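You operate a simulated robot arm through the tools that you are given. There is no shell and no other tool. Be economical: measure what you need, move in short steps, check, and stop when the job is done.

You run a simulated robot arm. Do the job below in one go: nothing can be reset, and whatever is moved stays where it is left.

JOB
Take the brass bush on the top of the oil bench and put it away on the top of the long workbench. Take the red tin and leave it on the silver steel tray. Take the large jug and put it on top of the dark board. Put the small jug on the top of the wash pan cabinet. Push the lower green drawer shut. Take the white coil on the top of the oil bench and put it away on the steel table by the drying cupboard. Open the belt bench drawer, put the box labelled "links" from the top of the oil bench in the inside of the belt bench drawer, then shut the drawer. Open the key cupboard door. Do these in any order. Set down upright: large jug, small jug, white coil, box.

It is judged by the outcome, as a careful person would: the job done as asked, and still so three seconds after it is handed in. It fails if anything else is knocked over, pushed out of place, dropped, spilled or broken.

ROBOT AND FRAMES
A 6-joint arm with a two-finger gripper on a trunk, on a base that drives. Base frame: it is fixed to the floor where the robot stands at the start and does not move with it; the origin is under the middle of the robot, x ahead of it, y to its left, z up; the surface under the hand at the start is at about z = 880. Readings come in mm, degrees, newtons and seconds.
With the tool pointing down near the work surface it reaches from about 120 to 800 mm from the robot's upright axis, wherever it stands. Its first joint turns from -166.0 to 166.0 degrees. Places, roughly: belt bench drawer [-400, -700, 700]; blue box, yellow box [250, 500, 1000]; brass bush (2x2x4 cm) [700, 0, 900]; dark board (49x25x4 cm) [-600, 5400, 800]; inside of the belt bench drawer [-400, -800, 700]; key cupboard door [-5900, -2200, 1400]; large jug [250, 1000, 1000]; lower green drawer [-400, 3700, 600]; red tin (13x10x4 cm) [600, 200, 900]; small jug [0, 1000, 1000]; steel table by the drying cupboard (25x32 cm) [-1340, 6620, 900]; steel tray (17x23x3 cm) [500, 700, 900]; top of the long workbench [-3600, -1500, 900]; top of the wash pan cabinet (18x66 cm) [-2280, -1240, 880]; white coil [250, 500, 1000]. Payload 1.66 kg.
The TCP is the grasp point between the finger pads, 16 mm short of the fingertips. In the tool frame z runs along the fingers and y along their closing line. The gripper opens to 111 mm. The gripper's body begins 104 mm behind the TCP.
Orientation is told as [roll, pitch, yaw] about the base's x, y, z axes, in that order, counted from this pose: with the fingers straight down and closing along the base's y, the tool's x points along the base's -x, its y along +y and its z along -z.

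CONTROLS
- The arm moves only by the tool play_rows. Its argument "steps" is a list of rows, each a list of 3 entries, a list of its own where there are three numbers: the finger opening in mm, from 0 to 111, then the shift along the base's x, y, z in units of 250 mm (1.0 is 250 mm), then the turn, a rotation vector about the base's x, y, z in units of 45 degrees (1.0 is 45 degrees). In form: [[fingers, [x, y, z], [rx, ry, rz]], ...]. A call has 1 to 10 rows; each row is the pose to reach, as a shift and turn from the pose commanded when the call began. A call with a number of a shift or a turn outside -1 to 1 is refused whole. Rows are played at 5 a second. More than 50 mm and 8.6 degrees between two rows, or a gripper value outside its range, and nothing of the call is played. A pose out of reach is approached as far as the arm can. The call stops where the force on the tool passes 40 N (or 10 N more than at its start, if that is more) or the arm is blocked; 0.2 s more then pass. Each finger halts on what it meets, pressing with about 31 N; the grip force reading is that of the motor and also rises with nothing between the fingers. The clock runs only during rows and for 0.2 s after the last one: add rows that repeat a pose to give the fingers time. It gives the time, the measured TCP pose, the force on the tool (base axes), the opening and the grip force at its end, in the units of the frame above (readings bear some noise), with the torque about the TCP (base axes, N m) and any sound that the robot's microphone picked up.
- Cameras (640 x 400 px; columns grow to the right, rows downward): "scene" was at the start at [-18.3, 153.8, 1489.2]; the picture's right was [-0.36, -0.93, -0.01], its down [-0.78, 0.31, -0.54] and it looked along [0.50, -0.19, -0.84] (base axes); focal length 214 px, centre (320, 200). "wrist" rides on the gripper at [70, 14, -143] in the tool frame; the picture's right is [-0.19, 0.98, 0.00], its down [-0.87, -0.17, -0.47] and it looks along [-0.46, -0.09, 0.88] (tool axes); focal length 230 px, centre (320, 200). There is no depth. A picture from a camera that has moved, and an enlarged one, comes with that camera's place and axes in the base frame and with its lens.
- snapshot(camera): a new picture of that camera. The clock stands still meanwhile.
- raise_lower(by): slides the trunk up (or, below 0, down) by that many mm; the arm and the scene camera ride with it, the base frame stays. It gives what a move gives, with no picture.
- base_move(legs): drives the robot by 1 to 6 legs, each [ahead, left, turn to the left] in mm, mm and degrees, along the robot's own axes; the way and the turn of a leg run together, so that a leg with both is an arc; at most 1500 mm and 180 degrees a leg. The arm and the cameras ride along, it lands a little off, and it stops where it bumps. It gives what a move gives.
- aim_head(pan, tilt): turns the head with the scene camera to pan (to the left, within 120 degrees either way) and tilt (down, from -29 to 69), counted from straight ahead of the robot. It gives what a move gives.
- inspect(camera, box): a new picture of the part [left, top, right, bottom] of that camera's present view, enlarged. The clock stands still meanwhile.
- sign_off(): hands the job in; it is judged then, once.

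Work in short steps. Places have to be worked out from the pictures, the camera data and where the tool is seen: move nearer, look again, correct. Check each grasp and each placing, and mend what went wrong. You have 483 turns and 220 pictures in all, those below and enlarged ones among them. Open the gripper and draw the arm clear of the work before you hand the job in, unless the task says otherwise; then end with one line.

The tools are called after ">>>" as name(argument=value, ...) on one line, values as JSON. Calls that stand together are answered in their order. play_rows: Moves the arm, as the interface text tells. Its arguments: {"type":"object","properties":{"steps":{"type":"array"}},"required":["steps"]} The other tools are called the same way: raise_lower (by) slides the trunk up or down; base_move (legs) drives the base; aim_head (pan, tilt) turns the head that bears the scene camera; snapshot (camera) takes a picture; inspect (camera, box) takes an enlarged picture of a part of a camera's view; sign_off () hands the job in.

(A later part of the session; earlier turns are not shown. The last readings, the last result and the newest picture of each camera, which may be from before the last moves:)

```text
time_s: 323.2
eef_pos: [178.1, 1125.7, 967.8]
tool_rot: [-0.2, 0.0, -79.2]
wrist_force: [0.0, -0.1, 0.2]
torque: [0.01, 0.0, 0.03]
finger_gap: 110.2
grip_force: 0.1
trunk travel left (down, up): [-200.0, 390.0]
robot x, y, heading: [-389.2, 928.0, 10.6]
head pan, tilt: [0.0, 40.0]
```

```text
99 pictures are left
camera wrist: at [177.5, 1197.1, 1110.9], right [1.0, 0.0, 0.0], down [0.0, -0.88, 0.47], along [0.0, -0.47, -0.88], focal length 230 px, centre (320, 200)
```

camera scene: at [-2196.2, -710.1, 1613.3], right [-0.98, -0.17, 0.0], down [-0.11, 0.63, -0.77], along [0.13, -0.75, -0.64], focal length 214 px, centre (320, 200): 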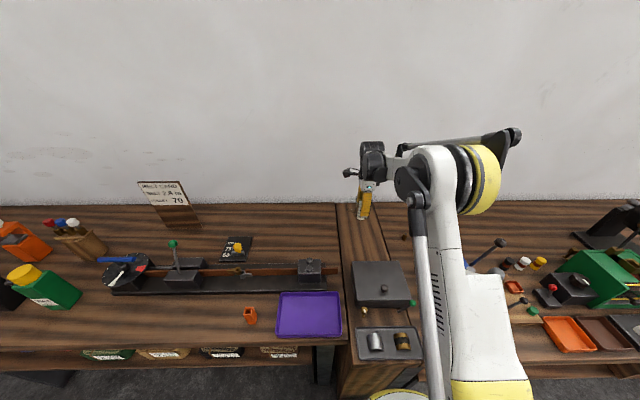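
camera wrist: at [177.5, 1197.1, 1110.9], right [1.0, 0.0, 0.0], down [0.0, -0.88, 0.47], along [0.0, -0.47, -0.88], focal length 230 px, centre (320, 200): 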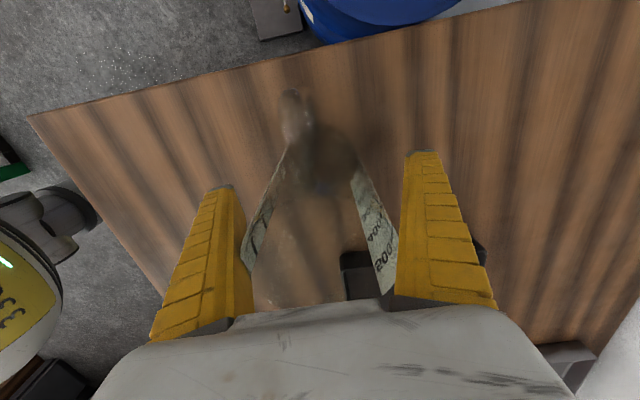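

Now free of contact; close gently and lift a little.

>>> play_rows(steps=[[98, [0, 0, 0], [0, 0, 0]], [88, [0, 0, 0], [0, 0, 0]], [78, [0, 0, 0], [0, 0, 0]], [70, [0, 0, 0], [0, 0, 0]], [62, [0, 0, 0], [0, 0, 0]], [60, [0, 0, 0], [0, 0, 0]]])

>>> play_rows(steps=[[60, [0, 0, 0.06], [0, 0, 0]], [60, [0, 0, 0.16], [0, 0, 0]]])

>>> snapshot(camera="wrist")

>>> aim_head(pan=20, tilt=45)

>>> snapshot(camera="scene")

```text
time_s: 324.6
eef_pos: [179.3, 1125.7, 968.3]
tool_rot: [-0.1, 0.0, -79.0]
wrist_force: [2.2, 1.0, 6.5]
torque: [-0.06, -0.07, 0.02]
finger_gap: 73.6
grip_force: 30.7
trunk travel left (down, up): [-200.0, 390.0]
robot x, y, heading: [-387.8, 930.2, 10.7]
head pan, tilt: [0.0, 40.0]
```

```text
time_s: 325.2
eef_pos: [177.9, 1125.4, 1008.4]
tool_rot: [0.0, -0.1, -79.1]
wrist_force: [-0.2, -0.2, -2.8]
torque: [0.03, 0.0, -0.03]
finger_gap: 72.9
grip_force: 31.0
trunk travel left (down, up): [-200.0, 390.0]
robot x, y, heading: [-390.8, 931.1, 10.9]
head pan, tilt: [0.0, 40.0]
```

```text
98 pictures are left
camera wrist: at [176.9, 1196.7, 1151.4], right [1.0, 0.0, 0.0], down [0.0, -0.88, 0.47], along [0.0, -0.47, -0.88], focal length 230 px, centre (320, 200)
```

wrist: 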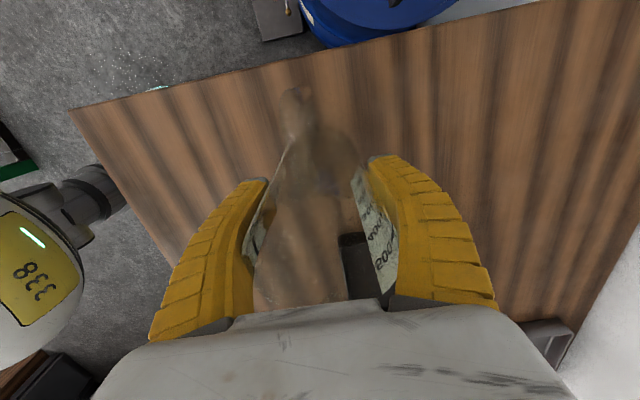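

```text
time_s: 326.0
eef_pos: [178.3, 1125.7, 1008.8]
tool_rot: [-0.1, 0.0, -79.1]
wrist_force: [0.1, 0.5, -3.0]
torque: [0.01, -0.01, 0.04]
finger_gap: 72.4
grip_force: 30.9
trunk travel left (down, up): [-200.0, 390.0]
robot x, y, heading: [-391.3, 930.3, 10.4]
head pan, tilt: [20.0, 45.0]
```

```text
97 pictures are left
camera scene: at [-375.0, 1153.8, 1606.1], right [0.51, -0.86, 0.0], down [-0.61, -0.36, -0.71], along [0.61, 0.36, -0.71], focal length 214 px, centre (320, 200)
```

scene: 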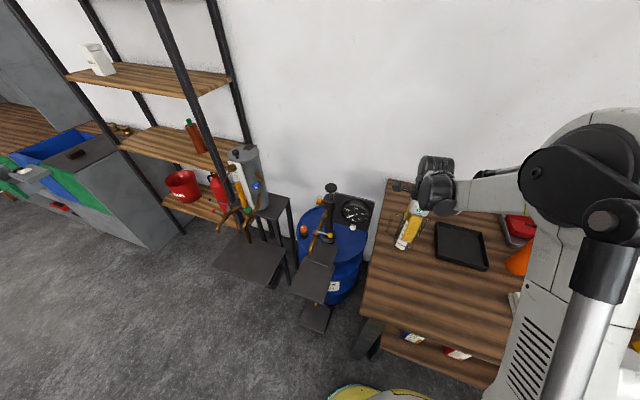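

Jug held. Lift, retract, and drive north along the wall.

>>> play_rows(steps=[[60, [0, 0, 0.18], [0, 0, 0]], [60, [0, 0, 0.36], [0, 0, 0]], [60, [0, 0, 0.54], [0, 0, 0]], [60, [0, 0, 0.72], [0, 0, 0]], [60, [-0.1, -0.06, 0.84], [0, 0, 0]], [60, [-0.27, -0.12, 0.84], [0, 0, 0]], [60, [-0.44, -0.2, 0.84], [0, 0, 0]], [60, [-0.6, -0.28, 0.84], [0, 0, 0]]])

>>> base_move(legs=[[-330, 0, 0], [0, 1500, 0]])

>>> aim_head(pan=60, tilt=25)

>>> snapshot(camera="scene")

```text
time_s: 327.8
eef_pos: [26.8, 1058.2, 1218.6]
tool_rot: [0.0, 0.0, -79.0]
wrist_force: [-0.7, -0.8, -3.3]
torque: [0.05, 0.0, -0.01]
finger_gap: 72.7
grip_force: 30.8
trunk travel left (down, up): [-200.0, 390.0]
robot x, y, heading: [-387.1, 927.9, 10.7]
head pan, tilt: [20.0, 45.0]
```

```text
time_s: 337.0
eef_pos: [-594.1, 2475.1, 1219.7]
tool_rot: [-0.1, -0.1, -77.7]
wrist_force: [0.2, -0.5, -3.4]
torque: [-0.01, 0.0, 0.01]
finger_gap: 72.3
grip_force: 31.4
trunk travel left (down, up): [-200.0, 390.0]
robot x, y, heading: [-1013.4, 2338.4, 12.1]
head pan, tilt: [20.0, 45.0]
```

```text
time_s: 338.1
eef_pos: [-595.1, 2475.5, 1218.1]
tool_rot: [0.0, -0.1, -77.6]
wrist_force: [0.1, 0.7, -2.4]
torque: [0.01, 0.04, 0.0]
finger_gap: 72.5
grip_force: 30.8
trunk travel left (down, up): [-200.0, 390.0]
robot x, y, heading: [-1011.9, 2338.2, 12.2]
head pan, tilt: [60.0, 25.0]
```

```text
96 pictures are left
camera scene: at [-1041.0, 2605.4, 1636.7], right [0.95, -0.31, 0.0], down [-0.13, -0.4, -0.91], along [0.28, 0.86, -0.42], focal length 214 px, centre (320, 200)
```

scene: 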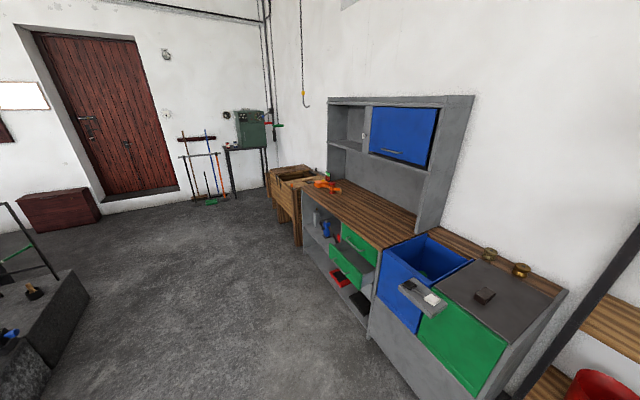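

Green drawers and the wooden trough with the dark board are ahead. Zoom.

>>> inspect(camera="scene", box=[250, 130, 400, 330])

>>> inspect(camera="scene", box=[180, 90, 340, 230])

```text
2.00 times, centred on (325, 230) of scene
camera zoom: at [-1041.0, 2605.4, 1636.7], right [0.95, -0.31, 0.0], down [-0.13, -0.4, -0.91], along [0.28, 0.86, -0.42], focal length 429 px, centre (310, 140)
```

zoom: 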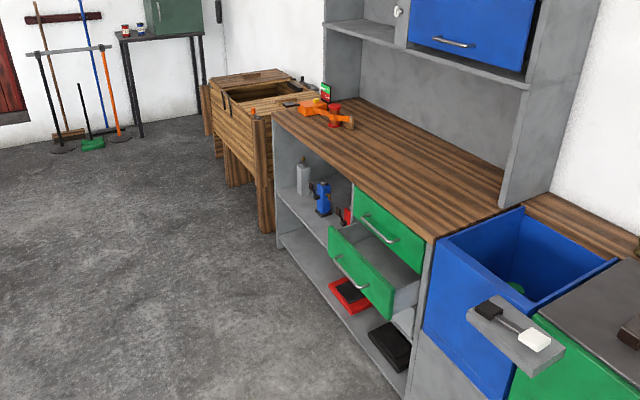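

```text
2.86 times, centred on (260, 160) of scene
camera zoom: at [-1041.0, 2605.4, 1636.7], right [0.95, -0.31, 0.0], down [-0.13, -0.4, -0.91], along [0.28, 0.86, -0.42], focal length 613 px, centre (491, 314)
```

zoom: 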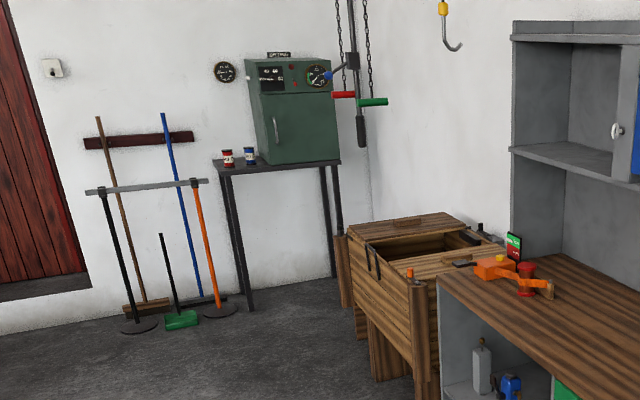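

Drive on 1500 mm and look at the trough region.

>>> base_move(legs=[[0, 1500, -1.7], [0, 900, 0]])

>>> aim_head(pan=30, tilt=40)

>>> snapshot(camera="scene")

```text
time_s: 349.8
eef_pos: [-1029.0, 4807.8, 1218.1]
tool_rot: [0.0, -0.2, -79.8]
wrist_force: [-0.3, 0.3, -2.4]
torque: [0.01, -0.01, 0.03]
finger_gap: 72.5
grip_force: 30.6
trunk travel left (down, up): [-200.0, 390.0]
robot x, y, heading: [-1447.7, 4686.3, 9.9]
head pan, tilt: [60.0, 25.0]
```

```text
time_s: 350.8
eef_pos: [-1028.8, 4806.6, 1219.0]
tool_rot: [0.0, -0.1, -79.9]
wrist_force: [-0.6, 0.6, -2.7]
torque: [0.01, -0.03, -0.02]
finger_gap: 72.7
grip_force: 30.8
trunk travel left (down, up): [-200.0, 390.0]
robot x, y, heading: [-1449.9, 4686.4, 10.1]
head pan, tilt: [30.0, 40.0]
```

```text
93 pictures are left
camera scene: at [-1436.0, 4923.3, 1613.4], right [0.64, -0.77, 0.0], down [-0.49, -0.41, -0.77], along [0.59, 0.49, -0.64], focal length 214 px, centre (320, 200)
```

scene: 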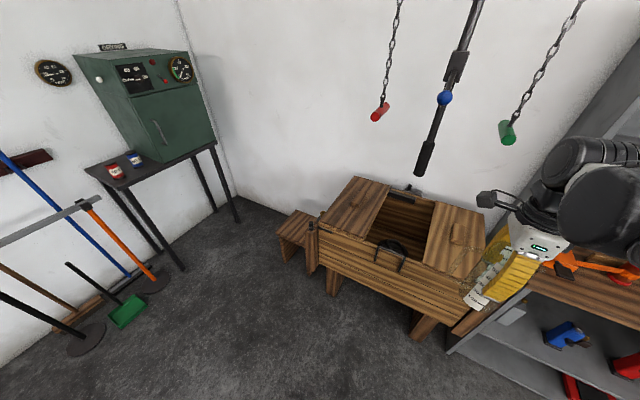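

Zoom on the trough lids to find the dark board.

>>> inspect(camera="scene", box=[270, 160, 510, 340])

```text
2.22 times, centred on (390, 250) of scene
camera zoom: at [-1436.0, 4923.3, 1613.4], right [0.64, -0.77, 0.0], down [-0.49, -0.41, -0.77], along [0.59, 0.49, -0.64], focal length 477 px, centre (164, 89)
```

zoom: 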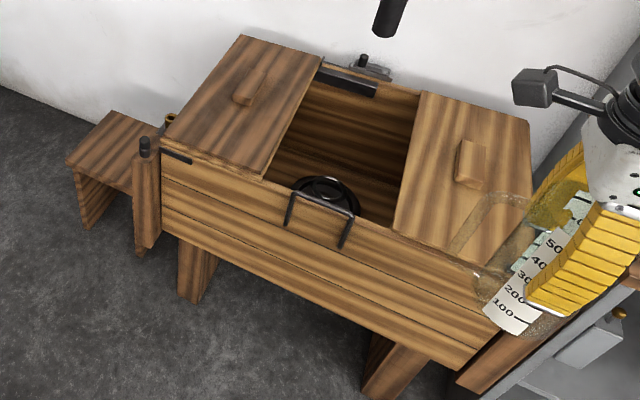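

The left, darker lid is the dark board: centre ≈(-572,5349), with a small cleat in its middle; free front part ≈(-724,5319). I drive into position.

>>> base_move(legs=[[190, 492, 0.4]])

>>> aim_head(pan=10, tilt=50)

>>> snapshot(camera="scene")

>>> snapshot(camera="wrist")

```text
time_s: 353.9
eef_pos: [-931.6, 5337.7, 1218.1]
tool_rot: [0.1, -0.3, -79.3]
wrist_force: [0.1, -0.3, -2.9]
torque: [0.01, 0.02, 0.01]
finger_gap: 72.3
grip_force: 31.3
trunk travel left (down, up): [-200.0, 390.0]
robot x, y, heading: [-1350.9, 5208.9, 10.4]
head pan, tilt: [30.0, 40.0]
```

```text
time_s: 354.7
eef_pos: [-930.5, 5338.3, 1219.2]
tool_rot: [0.0, -0.2, -79.2]
wrist_force: [0.4, 0.7, -2.7]
torque: [0.01, 0.02, 0.02]
finger_gap: 72.6
grip_force: 31.0
trunk travel left (down, up): [-200.0, 390.0]
robot x, y, heading: [-1353.5, 5211.7, 10.9]
head pan, tilt: [10.0, 50.0]
```

```text
91 pictures are left
camera scene: at [-1331.7, 5421.2, 1599.2], right [0.35, -0.94, 0.0], down [-0.72, -0.27, -0.64], along [0.6, 0.23, -0.77], focal length 214 px, centre (320, 200)
```

scene: 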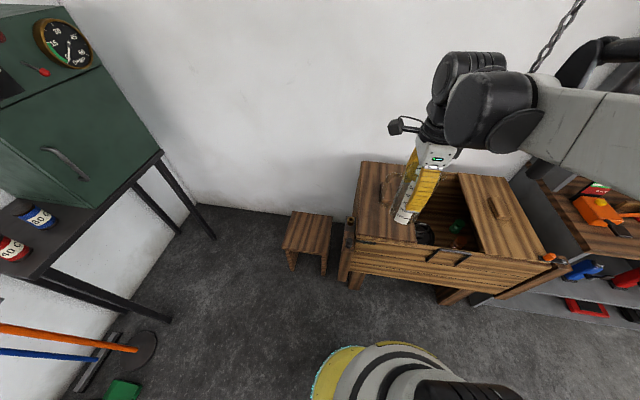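

```text
90 pictures are left
camera wrist: at [-931.6, 5409.8, 1361.1], right [1.0, 0.0, 0.0], down [0.0, -0.88, 0.47], along [0.0, -0.47, -0.88], focal length 230 px, centre (320, 200)
```

wrist: 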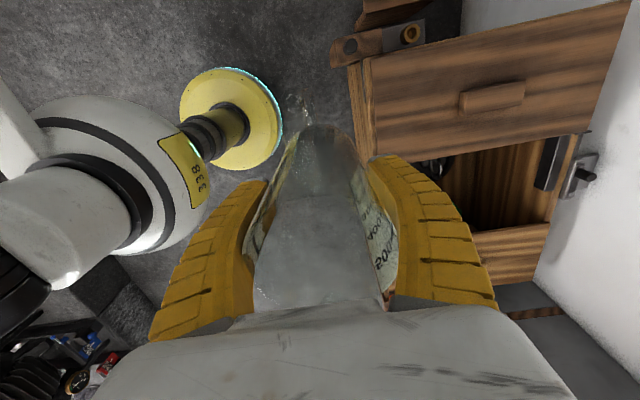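

Free front zone centre ≈(-722,5340). I move over it and lower to 1000, then check.

>>> play_rows(steps=[[60, [0.18, 0, 0], [0, 0, 0]], [60, [0.36, 0, 0], [0, 0, 0]], [60, [0.54, 0.004, 0], [0, 0, 0]], [60, [0.72, 0.006, 0], [0, 0, 0]], [60, [0.83, 0.008, -0.1], [0, 0, 0]], [60, [0.83, 0.008, -0.28], [0, 0, 0]], [60, [0.83, 0.008, -0.46], [0, 0, 0]], [60, [0.83, 0.008, -0.64], [0, 0, 0]], [60, [0.83, 0.008, -0.82], [0, 0, 0]]])

>>> snapshot(camera="wrist")

>>> inspect(camera="scene", box=[320, 120, 480, 240])

```text
time_s: 356.7
eef_pos: [-723.6, 5339.7, 1011.0]
tool_rot: [-0.1, 0.0, -79.2]
wrist_force: [0.5, 0.4, -3.3]
torque: [0.02, 0.0, 0.02]
finger_gap: 72.4
grip_force: 31.7
trunk travel left (down, up): [-200.0, 390.0]
robot x, y, heading: [-1349.8, 5210.1, 10.5]
head pan, tilt: [10.0, 50.0]
```

```text
89 pictures are left
camera wrist: at [-725.0, 5410.8, 1154.3], right [1.0, 0.0, 0.0], down [0.0, -0.88, 0.47], along [0.0, -0.47, -0.88], focal length 230 px, centre (320, 200)
```

wrist: 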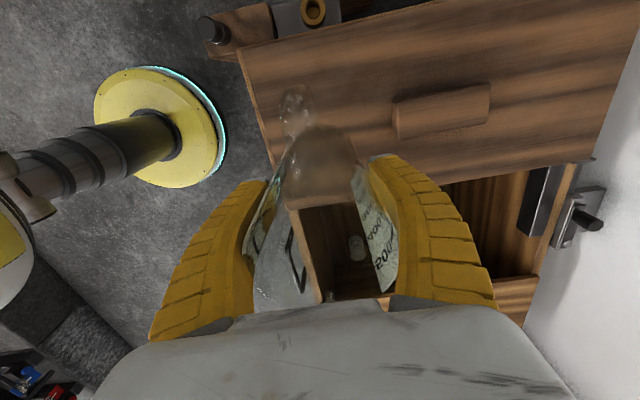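

```text
3.33 times, centred on (400, 180) of scene
camera zoom: at [-1330.9, 5421.2, 1599.1], right [0.35, -0.94, 0.0], down [-0.72, -0.27, -0.64], along [0.6, 0.23, -0.77], focal length 715 px, centre (53, 267)
```

zoom: 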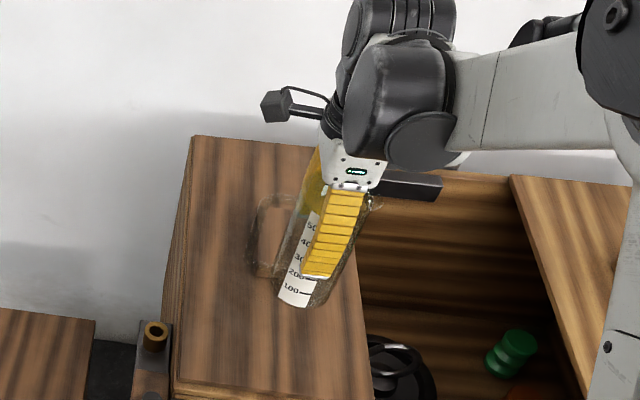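

Position is central across the lid. Lower carefully.

>>> play_rows(steps=[[60, [0, 0, -0.16], [0, 0, 0]], [60, [0, 0, -0.3], [0, 0, 0]], [60, [0, 0, -0.36], [0, 0, 0]]])

>>> play_rows(steps=[[60, [0, 0, -0.02], [0, 0, 0]], [60, [0, 0, -0.03], [0, 0, 0]]])

>>> inspect(camera="scene", box=[320, 120, 480, 240])

```text
time_s: 357.5
eef_pos: [-724.4, 5342.1, 922.6]
tool_rot: [0.0, -0.1, -79.2]
wrist_force: [-0.8, 0.3, -2.6]
torque: [0.05, 0.01, 0.01]
finger_gap: 72.5
grip_force: 31.2
trunk travel left (down, up): [-200.0, 390.0]
robot x, y, heading: [-1352.2, 5209.4, 10.4]
head pan, tilt: [10.0, 50.0]
```

```text
time_s: 358.1
eef_pos: [-723.6, 5341.8, 914.7]
tool_rot: [0.0, -0.1, -79.2]
wrist_force: [-1.1, 0.1, -2.9]
torque: [0.01, 0.01, 0.01]
finger_gap: 72.5
grip_force: 30.9
trunk travel left (down, up): [-200.0, 390.0]
robot x, y, heading: [-1349.8, 5211.8, 10.5]
head pan, tilt: [10.0, 50.0]
```

```text
3.33 times, centred on (400, 180) of scene
camera zoom: at [-1331.5, 5421.1, 1599.2], right [0.35, -0.94, 0.0], down [-0.72, -0.27, -0.64], along [0.6, 0.23, -0.77], focal length 715 px, centre (53, 267)
```

zoom: 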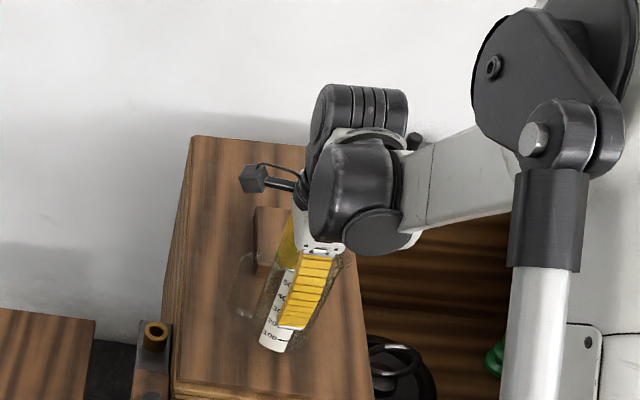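

>>> play_rows(steps=[[60, [0, 0, -0.016], [0, 0, 0]], [60, [0, 0, -0.032], [0, 0, 0]]])

>>> play_rows(steps=[[60, [0, 0, -0.016], [0, 0, 0]], [60, [0, 0, -0.03], [0, 0, 0]]])

```text
time_s: 358.7
eef_pos: [-723.3, 5340.5, 907.4]
tool_rot: [0.0, -0.1, -79.2]
wrist_force: [0.4, -0.3, -2.2]
torque: [0.02, -0.02, 0.03]
finger_gap: 72.6
grip_force: 30.9
trunk travel left (down, up): [-200.0, 390.0]
robot x, y, heading: [-1349.5, 5210.8, 10.4]
head pan, tilt: [10.0, 50.0]
```

```text
time_s: 359.3
eef_pos: [-723.1, 5339.9, 900.2]
tool_rot: [0.0, -0.1, -79.2]
wrist_force: [0.5, 0.1, -2.9]
torque: [0.0, -0.02, 0.02]
finger_gap: 72.5
grip_force: 30.8
trunk travel left (down, up): [-200.0, 390.0]
robot x, y, heading: [-1352.2, 5212.1, 10.8]
head pan, tilt: [10.0, 50.0]
```

No contact yet; continue.

>>> play_rows(steps=[[60, [0, 0, -0.016], [0, 0, 0]], [60, [0, 0, -0.03], [0, 0, 0]]])

>>> play_rows(steps=[[60, [0, 0, -0.014], [0, 0, 0]], [60, [0, 0, -0.024], [0, 0, 0]]])

>>> snapshot(camera="wrist")

```text
time_s: 359.9
eef_pos: [-724.0, 5340.8, 894.7]
tool_rot: [0.1, -0.1, -79.3]
wrist_force: [5.2, 1.5, 23.5]
torque: [0.32, -0.27, 0.0]
finger_gap: 74.0
grip_force: 31.2
trunk travel left (down, up): [-200.0, 390.0]
robot x, y, heading: [-1349.6, 5210.5, 10.8]
head pan, tilt: [10.0, 50.0]
```

```text
time_s: 360.5
eef_pos: [-723.1, 5340.0, 888.5]
tool_rot: [0.1, -0.2, -79.2]
wrist_force: [10.3, 1.1, 32.1]
torque: [-0.21, -0.43, 0.03]
finger_gap: 76.7
grip_force: 31.5
trunk travel left (down, up): [-200.0, 390.0]
robot x, y, heading: [-1353.2, 5215.6, 10.4]
head pan, tilt: [10.0, 50.0]
```

```text
86 pictures are left
camera wrist: at [-725.3, 5411.7, 1030.2], right [1.0, 0.0, 0.0], down [0.0, -0.88, 0.47], along [0.0, -0.47, -0.88], focal length 230 px, centre (320, 200)
```

wrist: 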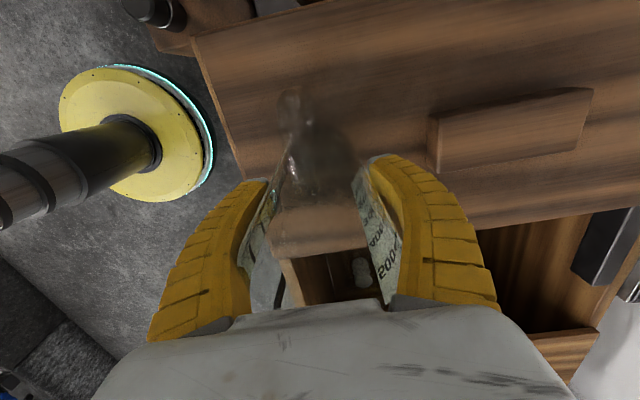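

Contact made. I ease up a few mm and release slowly, then rise.

>>> play_rows(steps=[[78, [0, 0, 0.016], [0, 0, 0]], [86, [0, 0, 0.016], [0, 0, 0]], [98, [0, 0, 0.016], [0, 0, 0]], [110, [0, 0, 0.016], [0, 0, 0]], [110, [0, 0, 0.016], [0, 0, 0]]])

>>> snapshot(camera="wrist")

```text
time_s: 361.7
eef_pos: [-724.0, 5339.8, 890.2]
tool_rot: [0.1, -0.1, -79.2]
wrist_force: [-0.1, -0.2, -1.3]
torque: [0.0, -0.07, -0.04]
finger_gap: 105.6
grip_force: 3.7
trunk travel left (down, up): [-200.0, 390.0]
robot x, y, heading: [-1352.2, 5213.1, 10.5]
head pan, tilt: [10.0, 50.0]
```

```text
85 pictures are left
camera wrist: at [-724.4, 5411.7, 1033.1], right [1.0, 0.0, 0.0], down [0.0, -0.88, 0.47], along [0.0, -0.47, -0.88], focal length 230 px, centre (320, 200)
```

wrist: 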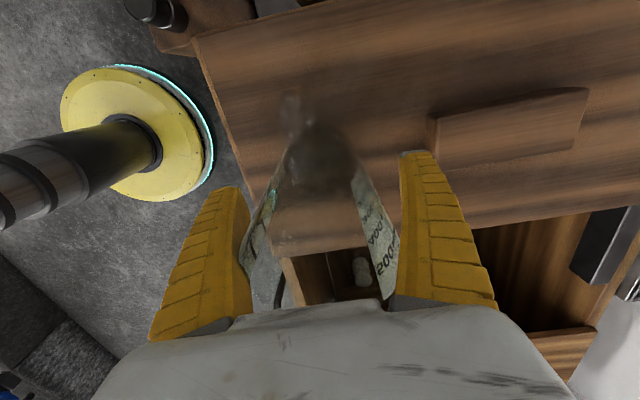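

Jug stands free. Rise straight up.

>>> play_rows(steps=[[108, [0, 0, 0.06], [0, 0, 0]], [108, [0, 0, 0.18], [0, 0, 0]], [108, [0, 0, 0.36], [0, 0, 0]], [108, [0, 0, 0.54], [0, 0, 0]], [108, [0, 0, 0.72], [0, 0, 0]], [108, [0, 0, 0.9], [0, 0, 0]]])

>>> inspect(camera="scene", box=[320, 120, 480, 240])

```text
time_s: 363.1
eef_pos: [-723.4, 5343.2, 1115.6]
tool_rot: [0.0, 0.0, -79.1]
wrist_force: [-0.1, 0.1, 0.4]
torque: [0.02, 0.01, -0.01]
finger_gap: 108.1
grip_force: 0.2
trunk travel left (down, up): [-200.0, 390.0]
robot x, y, heading: [-1352.1, 5213.8, 10.7]
head pan, tilt: [10.0, 50.0]
```

```text
3.33 times, centred on (400, 180) of scene
camera zoom: at [-1332.5, 5420.9, 1599.3], right [0.35, -0.94, 0.0], down [-0.72, -0.27, -0.64], along [0.6, 0.23, -0.77], focal length 715 px, centre (53, 267)
```

zoom: 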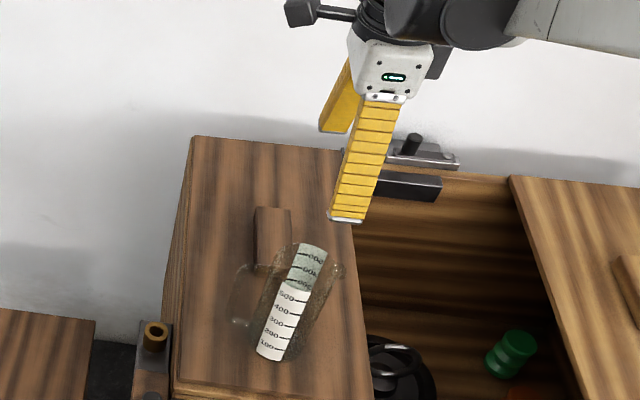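

Jug is upright on the dark board. Next the lower green drawer: retract and drive back south to it.

>>> play_rows(steps=[[60, [-0.16, 0, 0.1], [0, 0, 0]], [30, [-0.32, -0.02, 0.2], [0, 0, 0]], [0, [-0.5, -0.06, 0.3], [0, 0, 0]], [0, [-0.68, -0.1, 0.36], [0, 0, 0]], [0, [-0.84, -0.14, 0.36], [0, 0, 0]]])

>>> base_move(legs=[[0, -1480, 0]])

>>> aim_head(pan=0, tilt=45)

>>> snapshot(camera="scene")

```text
refused: row 3 steps farther than a row can; nothing moved
```

```text
time_s: 364.6
eef_pos: [-714.9, 5291.4, 1114.2]
tool_rot: [0.0, -0.3, -78.4]
wrist_force: [-0.5, -0.4, -0.2]
torque: [0.0, -0.02, 0.02]
finger_gap: 108.2
grip_force: 0.2
trunk travel left (down, up): [-200.0, 390.0]
robot x, y, heading: [-1339.5, 5148.0, 10.9]
head pan, tilt: [10.0, 50.0]
stopped in leg 1: the robot was blocked; the commanded pose is now the measured one
```

```text
time_s: 365.3
eef_pos: [-715.0, 5290.8, 1114.8]
tool_rot: [0.1, -0.3, -78.6]
wrist_force: [0.2, -0.7, -0.5]
torque: [-0.03, -0.02, 0.02]
finger_gap: 108.3
grip_force: 0.8
trunk travel left (down, up): [-200.0, 390.0]
robot x, y, heading: [-1338.9, 5150.1, 11.0]
head pan, tilt: [0.0, 45.0]
```

```text
83 pictures are left
camera scene: at [-1314.4, 5353.2, 1605.5], right [0.19, -0.98, 0.0], down [-0.69, -0.13, -0.71], along [0.69, 0.13, -0.71], focal length 214 px, centre (320, 200)
```

scene: 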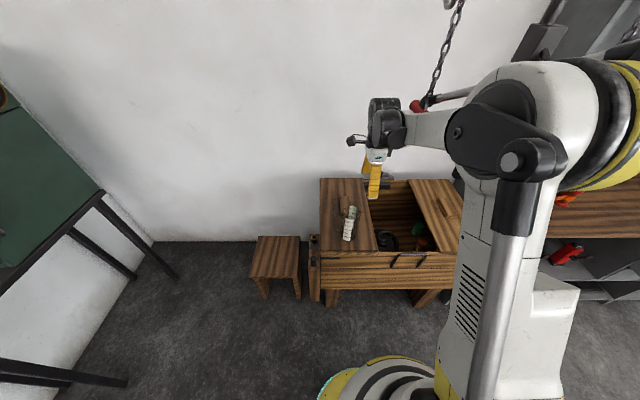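

The row step was too long and the base move brought the forearm against something (likely the hanging red handle). I move back left first, then retract the arm with proper steps.

>>> base_move(legs=[[0, 50, 0]])

>>> inspect(camera="scene", box=[300, 0, 540, 200])

```text
time_s: 366.2
eef_pos: [-722.7, 5335.0, 1114.8]
tool_rot: [0.0, -0.3, -78.5]
wrist_force: [0.1, -0.3, 0.3]
torque: [-0.04, -0.01, -0.02]
finger_gap: 108.1
grip_force: 0.5
trunk travel left (down, up): [-200.0, 390.0]
robot x, y, heading: [-1347.0, 5194.7, 10.8]
head pan, tilt: [0.0, 45.0]
```

```text
2.00 times, centred on (420, 100) of scene
camera zoom: at [-1322.8, 5397.3, 1605.9], right [0.19, -0.98, 0.0], down [-0.69, -0.13, -0.71], along [0.69, 0.13, -0.71], focal length 429 px, centre (120, 400)
```

zoom: 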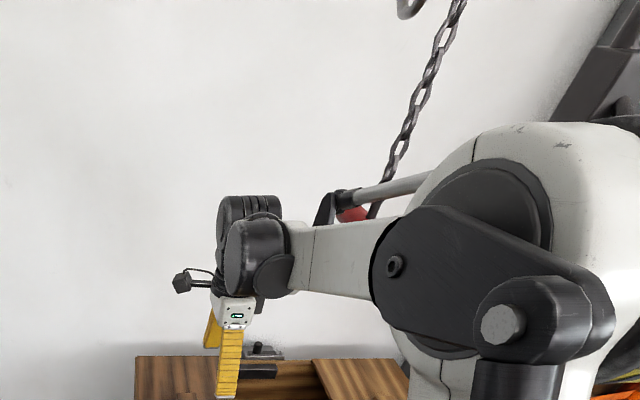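

Retract by exactly reversing the approach path.

>>> play_rows(steps=[[108, [0, 0, 0.18], [0, 0, 0]], [80, [0, 0, 0.36], [0, 0, 0]], [60, [-0.1, 0, 0.42], [0, 0, 0]], [30, [-0.28, 0, 0.42], [0, 0, 0]], [0, [-0.46, 0, 0.42], [0, 0, 0]], [0, [-0.64, 0, 0.42], [0, 0, 0]], [0, [-0.83, -0.01, 0.42], [0, 0, 0]]])

>>> snapshot(camera="scene")

```text
time_s: 367.8
eef_pos: [-933.2, 5330.5, 1218.7]
tool_rot: [-0.1, -0.1, -78.6]
wrist_force: [0.4, 0.3, 0.1]
torque: [0.01, -0.02, -0.01]
finger_gap: 0.1
grip_force: 28.4
trunk travel left (down, up): [-200.0, 390.0]
robot x, y, heading: [-1348.2, 5197.7, 10.9]
head pan, tilt: [0.0, 45.0]
```

```text
81 pictures are left
camera scene: at [-1324.0, 5395.4, 1606.2], right [0.19, -0.98, 0.0], down [-0.69, -0.13, -0.71], along [0.7, 0.13, -0.71], focal length 214 px, centre (320, 200)
```

scene: 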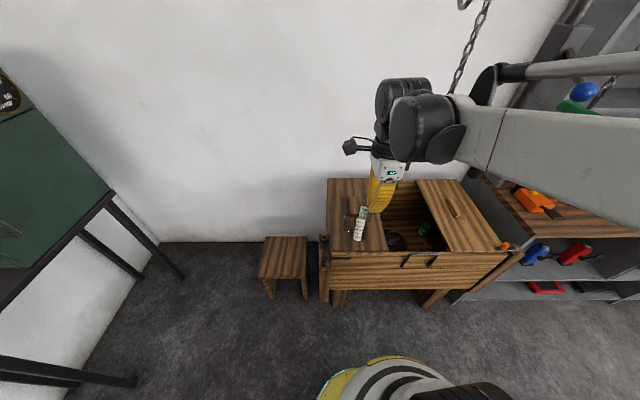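

Back off 150 mm and strafe south to the green drawer.

>>> base_move(legs=[[-150, 0, 0], [0, -1450, 0]])

>>> snapshot(camera="scene")

```text
time_s: 376.1
eef_pos: [-817.7, 3852.6, 1218.1]
tool_rot: [0.0, -0.1, -80.1]
wrist_force: [0.5, -0.3, 0.5]
torque: [-0.01, -0.02, -0.03]
finger_gap: 0.1
grip_force: 28.0
trunk travel left (down, up): [-200.0, 390.0]
robot x, y, heading: [-1242.2, 3731.5, 9.4]
head pan, tilt: [0.0, 45.0]
```

```text
80 pictures are left
camera scene: at [-1208.9, 3927.0, 1606.2], right [0.16, -0.99, 0.0], down [-0.7, -0.12, -0.71], along [0.7, 0.12, -0.71], focal length 214 px, centre (320, 200)
```

scene: 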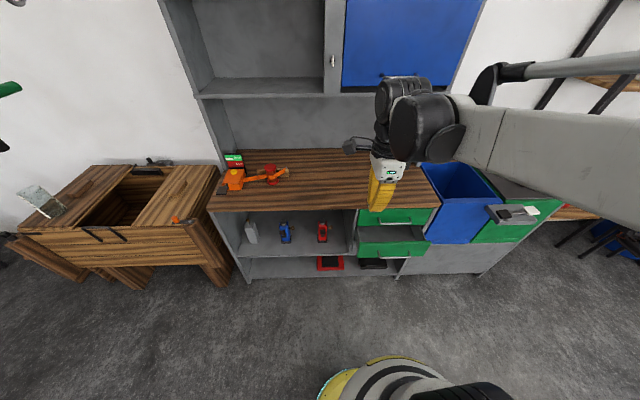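

Zoom on the drawers.

>>> inspect(camera="scene", box=[330, 180, 450, 280])

```text
4.00 times, centred on (390, 230) of scene
camera zoom: at [-1208.9, 3927.0, 1606.2], right [0.16, -0.99, 0.0], down [-0.7, -0.12, -0.71], along [0.7, 0.12, -0.71], focal length 858 px, centre (40, 80)
```

zoom: 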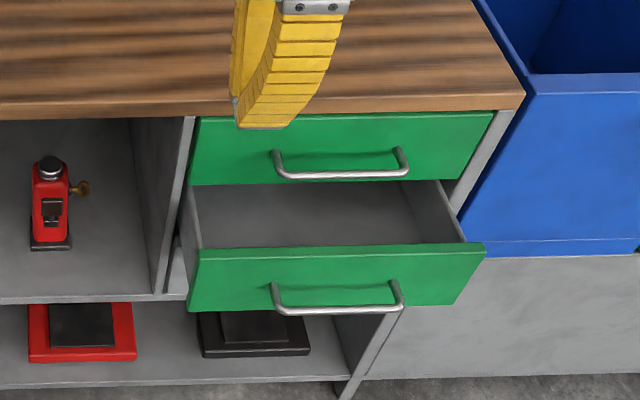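

The lower drawer is out ~90 mm. I'll push its front above the handle with closed fingers tilted 45°. First rotate the hand by +90°.

>>> play_rows(steps=[[0, [0, -0.1, -0.1], [0, 0, 0.17]], [0, [0, -0.2, -0.2], [0, 0, 0.34]], [0, [0, -0.3, -0.3], [0, 0, 0.5]], [0, [0, -0.4, -0.4], [0, 0, 0.67]], [0, [0, -0.5, -0.5], [0, 0, 0.84]], [0, [0, -0.6, -0.6], [0, 0, 1.0]]])

>>> play_rows(steps=[[0, [0, -0.04, 0], [0, 0, 0.17]], [0, [0, -0.08, 0], [0, 0, 0.34]], [0, [0, -0.12, 0], [0, 0, 0.5]], [0, [0, -0.16, 0], [0, 0, 0.67]], [0, [0, -0.2, 0], [0, 0, 0.84]], [0, [0, -0.24, 0], [0, 0, 1.0]]])

>>> raise_lower(by=-195)

```text
time_s: 377.5
eef_pos: [-817.4, 3702.6, 1068.1]
tool_rot: [0.0, 0.0, -34.8]
wrist_force: [0.6, 0.4, -0.8]
torque: [0.04, -0.03, -0.01]
finger_gap: 0.0
grip_force: 28.8
trunk travel left (down, up): [-200.0, 390.0]
robot x, y, heading: [-1236.1, 3729.0, 9.5]
head pan, tilt: [0.0, 45.0]
```

```text
time_s: 378.9
eef_pos: [-818.4, 3643.4, 1068.0]
tool_rot: [0.0, -0.1, 10.2]
wrist_force: [0.9, -0.8, 0.4]
torque: [0.01, 0.04, 0.01]
finger_gap: 0.1
grip_force: 28.2
trunk travel left (down, up): [-200.0, 390.0]
robot x, y, heading: [-1241.0, 3731.3, 9.3]
head pan, tilt: [0.0, 45.0]
```

```text
time_s: 381.0
eef_pos: [-818.9, 3642.3, 873.2]
tool_rot: [0.0, -0.2, 10.1]
wrist_force: [0.0, -0.1, -0.9]
torque: [-0.01, 0.0, 0.02]
finger_gap: 0.1
grip_force: 28.8
trunk travel left (down, up): [-5.0, 585.0]
robot x, y, heading: [-1241.3, 3729.1, 9.6]
head pan, tilt: [0.0, 45.0]
```

Tilt 45° and move down toward the standoff in front of the drawer panel.

>>> play_rows(steps=[[0, [0.08, 0, -0.12], [0.03, -0.164, 0]], [0, [0.16, 0, -0.24], [0.06, -0.328, 0]], [0, [0.24, -0.01, -0.36], [0.09, -0.492, 0]], [0, [0.32, -0.01, -0.48], [0.121, -0.656, 0]], [0, [0.4, -0.02, -0.6], [0.151, -0.82, 0]], [0, [0.48, -0.02, -0.74], [0.182, -0.983, 0]]])

>>> snapshot(camera="wrist")

>>> snapshot(camera="scene")

```text
time_s: 382.4
eef_pos: [-627.7, 3607.2, 764.1]
tool_rot: [0.5, -45.0, 9.8]
wrist_force: [0.2, -0.3, -0.2]
torque: [0.01, 0.0, 0.01]
finger_gap: 0.0
grip_force: 28.8
out of reach, approached as far as the arm can: row 4, 5, 6
trunk travel left (down, up): [-5.0, 585.0]
robot x, y, heading: [-1237.8, 3728.5, 9.4]
head pan, tilt: [0.0, 45.0]
```

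```text
78 pictures are left
camera wrist: at [-778.2, 3593.9, 815.5], right [-0.04, 0.99, 0.14], down [0.31, -0.12, 0.94], along [0.95, 0.08, -0.3], focal length 230 px, centre (320, 200)
```

wrist: 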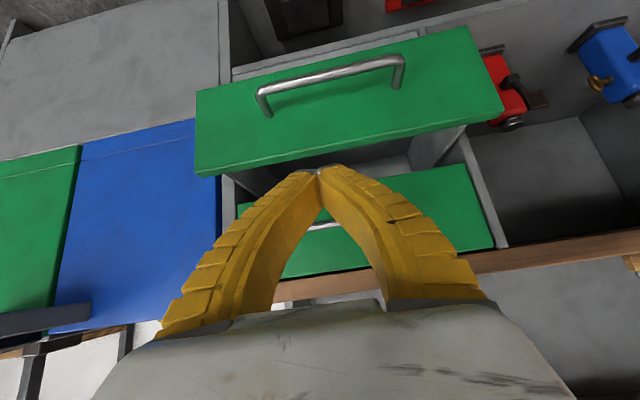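

```text
77 pictures are left
camera scene: at [-1208.5, 3927.0, 1411.1], right [0.16, -0.99, 0.0], down [-0.7, -0.12, -0.71], along [0.7, 0.12, -0.71], focal length 214 px, centre (320, 200)
```

scene: 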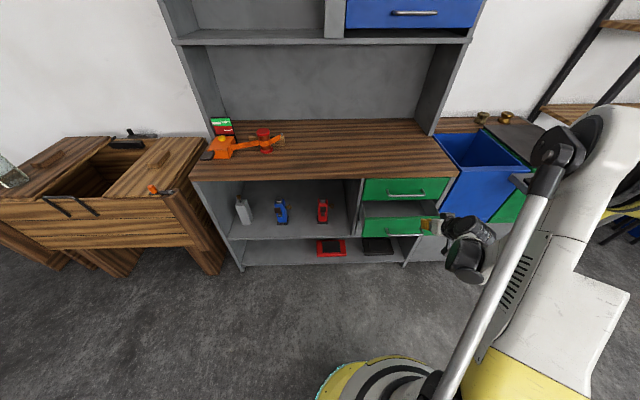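

Too close for this low posture. I back the base up 220 mm and reach lower.

>>> base_move(legs=[[-220, 0, 0]])

>>> play_rows(steps=[[0, [0.14, 0.03, -0.1], [0, 0, 0]], [0, [0.28, 0.06, -0.2], [0, 0, 0]], [0, [0.42, 0.09, -0.3], [0, 0, 0]], [0, [0.54, 0.12, -0.4], [0, 0, 0]]])

>>> snapshot(camera="wrist")

```text
time_s: 384.1
eef_pos: [-845.2, 3574.6, 763.2]
tool_rot: [0.4, -44.9, 10.0]
wrist_force: [-0.9, 0.1, 0.4]
torque: [0.02, 0.0, 0.01]
finger_gap: 0.0
grip_force: 28.2
trunk travel left (down, up): [-5.0, 585.0]
robot x, y, heading: [-1454.9, 3690.9, 9.6]
head pan, tilt: [0.0, 45.0]
```

```text
time_s: 385.1
eef_pos: [-709.7, 3603.9, 663.0]
tool_rot: [0.4, -45.0, 10.0]
wrist_force: [0.1, 0.0, 0.6]
torque: [-0.02, 0.01, 0.0]
finger_gap: 0.0
grip_force: 28.8
trunk travel left (down, up): [-5.0, 585.0]
robot x, y, heading: [-1457.2, 3693.1, 9.6]
head pan, tilt: [0.0, 45.0]
```

```text
76 pictures are left
camera wrist: at [-860.6, 3589.0, 714.8], right [-0.04, 0.99, 0.14], down [0.31, -0.12, 0.94], along [0.95, 0.09, -0.3], focal length 230 px, centre (320, 200)
```

wrist: 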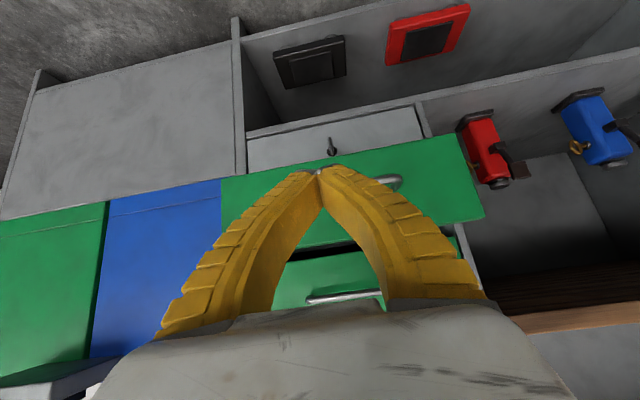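

Tip is at z≈652, between handle and top edge. Push along the drawer axis.

>>> play_rows(steps=[[0, [0.17, 0.035, 0], [0, 0, 0]], [0, [0.34, 0.07, 0], [0, 0, 0]], [0, [0.5, 0.1, 0], [0, 0, 0]], [0, [0.64, 0.13, 0], [0, 0, 0]], [0, [0.76, 0.155, 0], [0, 0, 0]]])

>>> snapshot(camera="wrist")

```text
time_s: 386.3
eef_pos: [-519.3, 3641.6, 663.5]
tool_rot: [0.6, -44.9, 9.9]
wrist_force: [1.0, 0.8, 0.4]
torque: [-0.01, 0.01, -0.02]
finger_gap: 0.1
grip_force: 28.8
trunk travel left (down, up): [-5.0, 585.0]
robot x, y, heading: [-1457.8, 3697.1, 9.5]
head pan, tilt: [0.0, 45.0]
```

```text
75 pictures are left
camera wrist: at [-670.4, 3627.0, 715.7], right [-0.04, 0.99, 0.14], down [0.31, -0.12, 0.94], along [0.95, 0.09, -0.3], focal length 230 px, centre (320, 200)
```

wrist: 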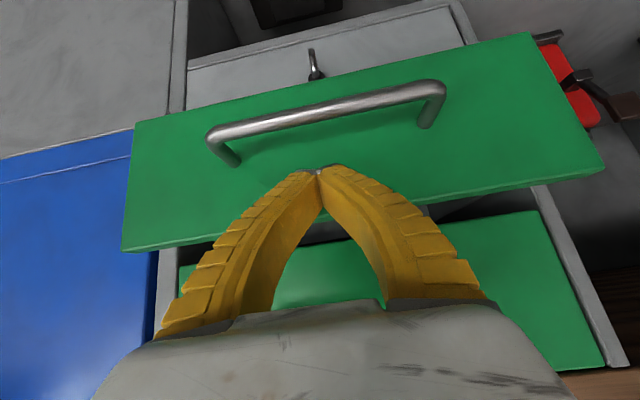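

Touching just above the handle. Continue pushing.

>>> play_rows(steps=[[0, [0.08, 0.015, 0], [0, 0, 0]], [0, [0.16, 0.03, 0], [0, 0, 0]], [0, [0.24, 0.045, 0], [0, 0, 0]], [0, [0.32, 0.06, 0], [0, 0, 0]], [0, [0.4, 0.075, 0], [0, 0, 0]], [0, [0.46, 0.085, 0], [0, 0, 0]]])

>>> snapshot(camera="wrist")

```text
time_s: 387.7
eef_pos: [-481.4, 3669.1, 707.1]
tool_rot: [0.4, -45.0, 10.0]
wrist_force: [0.1, 0.6, 0.2]
torque: [-0.03, 0.01, 0.0]
finger_gap: 0.0
grip_force: 28.5
out of reach, approached as far as the arm can: row 1, 2, 3, 4, 5, 6
trunk travel left (down, up): [-5.0, 585.0]
robot x, y, heading: [-1459.0, 3691.9, 9.5]
head pan, tilt: [0.0, 45.0]
```

```text
74 pictures are left
camera wrist: at [-632.6, 3653.6, 759.4], right [-0.04, 0.99, 0.14], down [0.31, -0.12, 0.94], along [0.95, 0.09, -0.3], focal length 230 px, centre (320, 200)
```

wrist: 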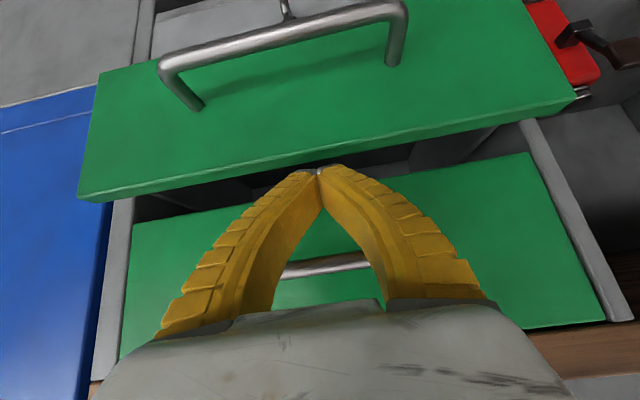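

The arm reached its limit and rose over the edge. I pull back, lower, and will push by driving the base.

>>> play_rows(steps=[[0, [-0.12, -0.03, 0.02], [0, 0, 0]], [0, [-0.3, -0.06, 0.02], [0, 0, 0]], [0, [-0.46, -0.09, 0.02], [0, 0, 0]], [0, [-0.54, -0.1, -0.1], [0, 0, 0]], [0, [-0.56, -0.1, -0.19], [0, 0, 0]]])

>>> snapshot(camera="wrist")

```text
time_s: 388.9
eef_pos: [-620.3, 3642.8, 658.2]
tool_rot: [0.5, -45.0, 10.0]
wrist_force: [-0.4, -0.4, -0.4]
torque: [-0.03, 0.01, -0.01]
finger_gap: 0.2
grip_force: 28.8
trunk travel left (down, up): [-5.0, 585.0]
robot x, y, heading: [-1459.1, 3693.3, 9.6]
head pan, tilt: [0.0, 45.0]
```

```text
73 pictures are left
camera wrist: at [-772.0, 3629.3, 710.6], right [-0.04, 0.99, 0.14], down [0.31, -0.12, 0.94], along [0.95, 0.09, -0.3], focal length 230 px, centre (320, 200)
```

wrist: 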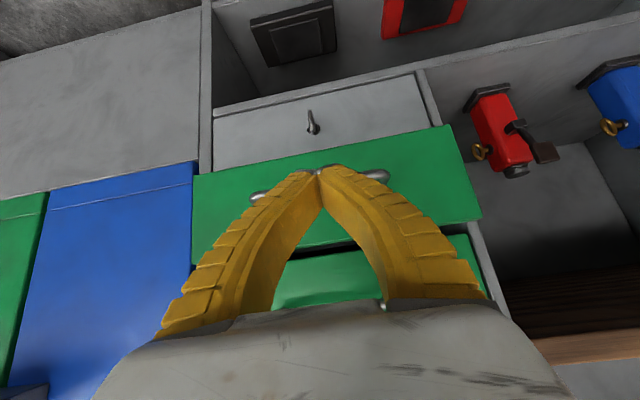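

Hand is placed; drive ahead 130 mm to push.

>>> base_move(legs=[[130, 0, 0]])

>>> snapshot(camera="wrist")

```text
time_s: 390.2
eef_pos: [-491.1, 3663.9, 659.3]
tool_rot: [0.5, -44.8, 10.1]
wrist_force: [-0.9, 0.3, 0.4]
torque: [0.01, 0.03, 0.0]
finger_gap: 0.1
grip_force: 27.8
trunk travel left (down, up): [-5.0, 585.0]
robot x, y, heading: [-1325.0, 3716.3, 9.7]
head pan, tilt: [0.0, 45.0]
```

```text
72 pictures are left
camera wrist: at [-642.8, 3650.7, 710.7], right [-0.04, 0.99, 0.14], down [0.31, -0.12, 0.94], along [0.95, 0.08, -0.3], focal length 230 px, centre (320, 200)
```

wrist: 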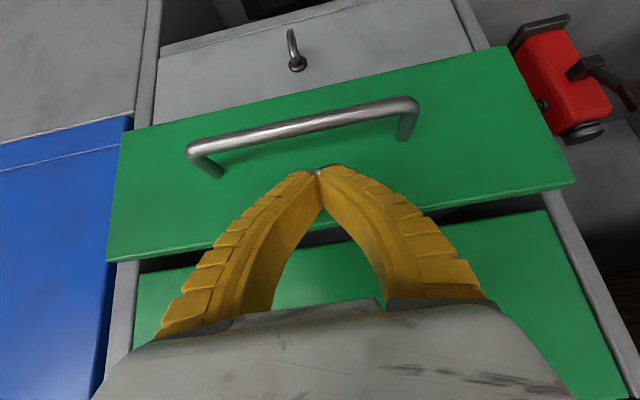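

Continue 45 mm.

>>> base_move(legs=[[45, 0, 0]])

>>> snapshot(camera="wrist")

```text
time_s: 391.2
eef_pos: [-451.5, 3671.1, 657.2]
tool_rot: [0.5, -44.3, 10.1]
wrist_force: [-8.1, -0.7, 2.7]
torque: [0.0, -0.05, 0.0]
finger_gap: 6.1
grip_force: 28.5
trunk travel left (down, up): [-5.0, 585.0]
robot x, y, heading: [-1284.4, 3721.3, 9.4]
head pan, tilt: [0.0, 45.0]
stopped in leg 1: the force on the tool passed its limit at 53 N (the readings are from after the stop); the commanded pose is now the measured one
```

```text
71 pictures are left
camera wrist: at [-602.6, 3656.8, 710.6], right [-0.04, 0.99, 0.14], down [0.32, -0.12, 0.94], along [0.95, 0.09, -0.31], focal length 230 px, centre (320, 200)
```

wrist: 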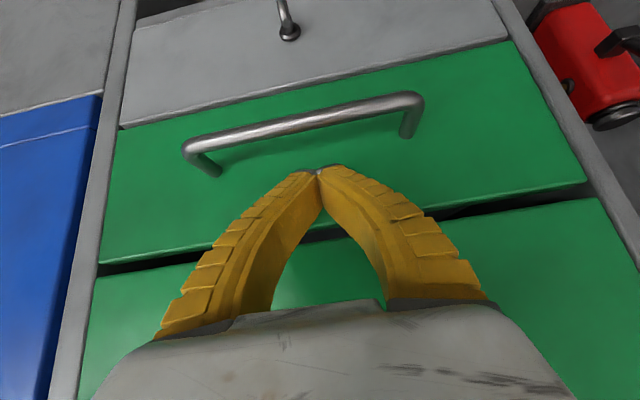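

Hard stop: drawer flush. Back off and verify.

>>> base_move(legs=[[-300, 0, 0]])

>>> inspect(camera="scene", box=[300, 130, 480, 280])

```text
time_s: 393.3
eef_pos: [-750.1, 3621.9, 656.8]
tool_rot: [0.6, -44.3, 10.1]
wrist_force: [0.6, -0.7, 1.1]
torque: [0.02, 0.0, 0.03]
finger_gap: 0.1
grip_force: 27.8
trunk travel left (down, up): [-5.0, 585.0]
robot x, y, heading: [-1582.5, 3671.4, 9.9]
head pan, tilt: [0.0, 45.0]
```

```text
2.67 times, centred on (390, 205) of scene
camera zoom: at [-1554.4, 3869.5, 1411.1], right [0.17, -0.99, 0.0], down [-0.7, -0.12, -0.71], along [0.7, 0.12, -0.71], focal length 572 px, centre (133, 187)
```

zoom: 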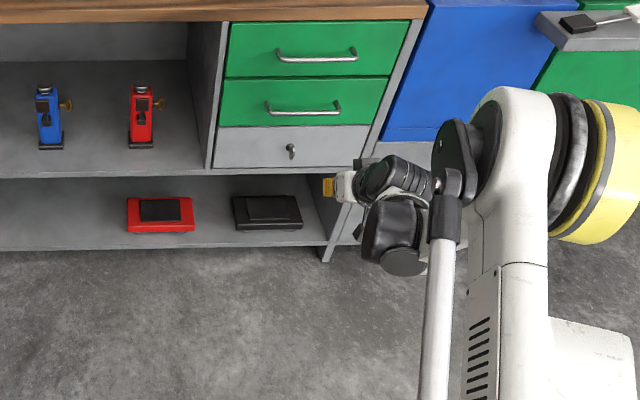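

Drawer shut. I raise the trunk, bring the hand back to vertical and go for the white coil.

>>> raise_lower(by=195)

>>> play_rows(steps=[[40, [-0.08, -0.02, 0.15], [-0.03, 0.164, 0]], [80, [-0.16, -0.02, 0.3], [-0.06, 0.328, 0]], [110, [-0.24, -0.03, 0.45], [-0.09, 0.492, 0]], [110, [-0.32, -0.04, 0.6], [-0.121, 0.656, 0]], [110, [-0.38, -0.05, 0.76], [-0.151, 0.82, 0]], [110, [-0.42, -0.06, 0.93], [-0.182, 0.983, 0]]])

```text
time_s: 395.4
eef_pos: [-749.2, 3623.8, 851.9]
tool_rot: [0.5, -44.3, 10.0]
wrist_force: [0.1, -0.1, -0.1]
torque: [0.03, 0.0, -0.02]
finger_gap: 0.1
grip_force: 28.6
trunk travel left (down, up): [-200.0, 390.0]
robot x, y, heading: [-1582.5, 3674.2, 9.7]
head pan, tilt: [0.0, 45.0]
```

```text
time_s: 396.8
eef_pos: [-854.9, 3607.5, 1084.5]
tool_rot: [0.3, 0.8, 10.2]
wrist_force: [0.1, 0.2, 0.8]
torque: [0.03, 0.03, -0.02]
finger_gap: 109.7
grip_force: 0.0
trunk travel left (down, up): [-200.0, 390.0]
robot x, y, heading: [-1585.8, 3675.1, 9.7]
head pan, tilt: [0.0, 45.0]
```

Retract the hand close to the robot.

>>> play_rows(steps=[[110, [-0.163, -0.03, 0.083], [0, -0.018, 0]], [110, [-0.327, -0.06, 0.167], [0, -0.018, 0]], [110, [-0.49, -0.09, 0.25], [0, -0.018, 0]], [110, [-0.653, -0.12, 0.333], [0, -0.018, 0]], [110, [-0.817, -0.15, 0.417], [0, -0.018, 0]], [110, [-0.98, -0.18, 0.5], [0, -0.018, 0]]])

>>> base_move(legs=[[420, 0, 0.7], [0, -1500, 0], [0, -1500, 0]])

```text
time_s: 398.2
eef_pos: [-1101.6, 3564.2, 1210.7]
tool_rot: [0.2, -0.2, 10.2]
wrist_force: [-0.4, 0.2, 0.6]
torque: [-0.01, -0.01, -0.01]
finger_gap: 110.1
grip_force: 0.0
trunk travel left (down, up): [-200.0, 390.0]
robot x, y, heading: [-1582.6, 3671.0, 9.4]
head pan, tilt: [0.0, 45.0]
```

```text
time_s: 415.0
eef_pos: [-63.6, 687.0, 1210.5]
tool_rot: [0.3, -0.1, 13.4]
wrist_force: [-0.1, 0.1, 0.2]
torque: [0.03, -0.01, 0.02]
finger_gap: 110.1
grip_force: 0.1
trunk travel left (down, up): [-200.0, 390.0]
robot x, y, heading: [-555.5, 768.0, 12.8]
head pan, tilt: [0.0, 45.0]
```

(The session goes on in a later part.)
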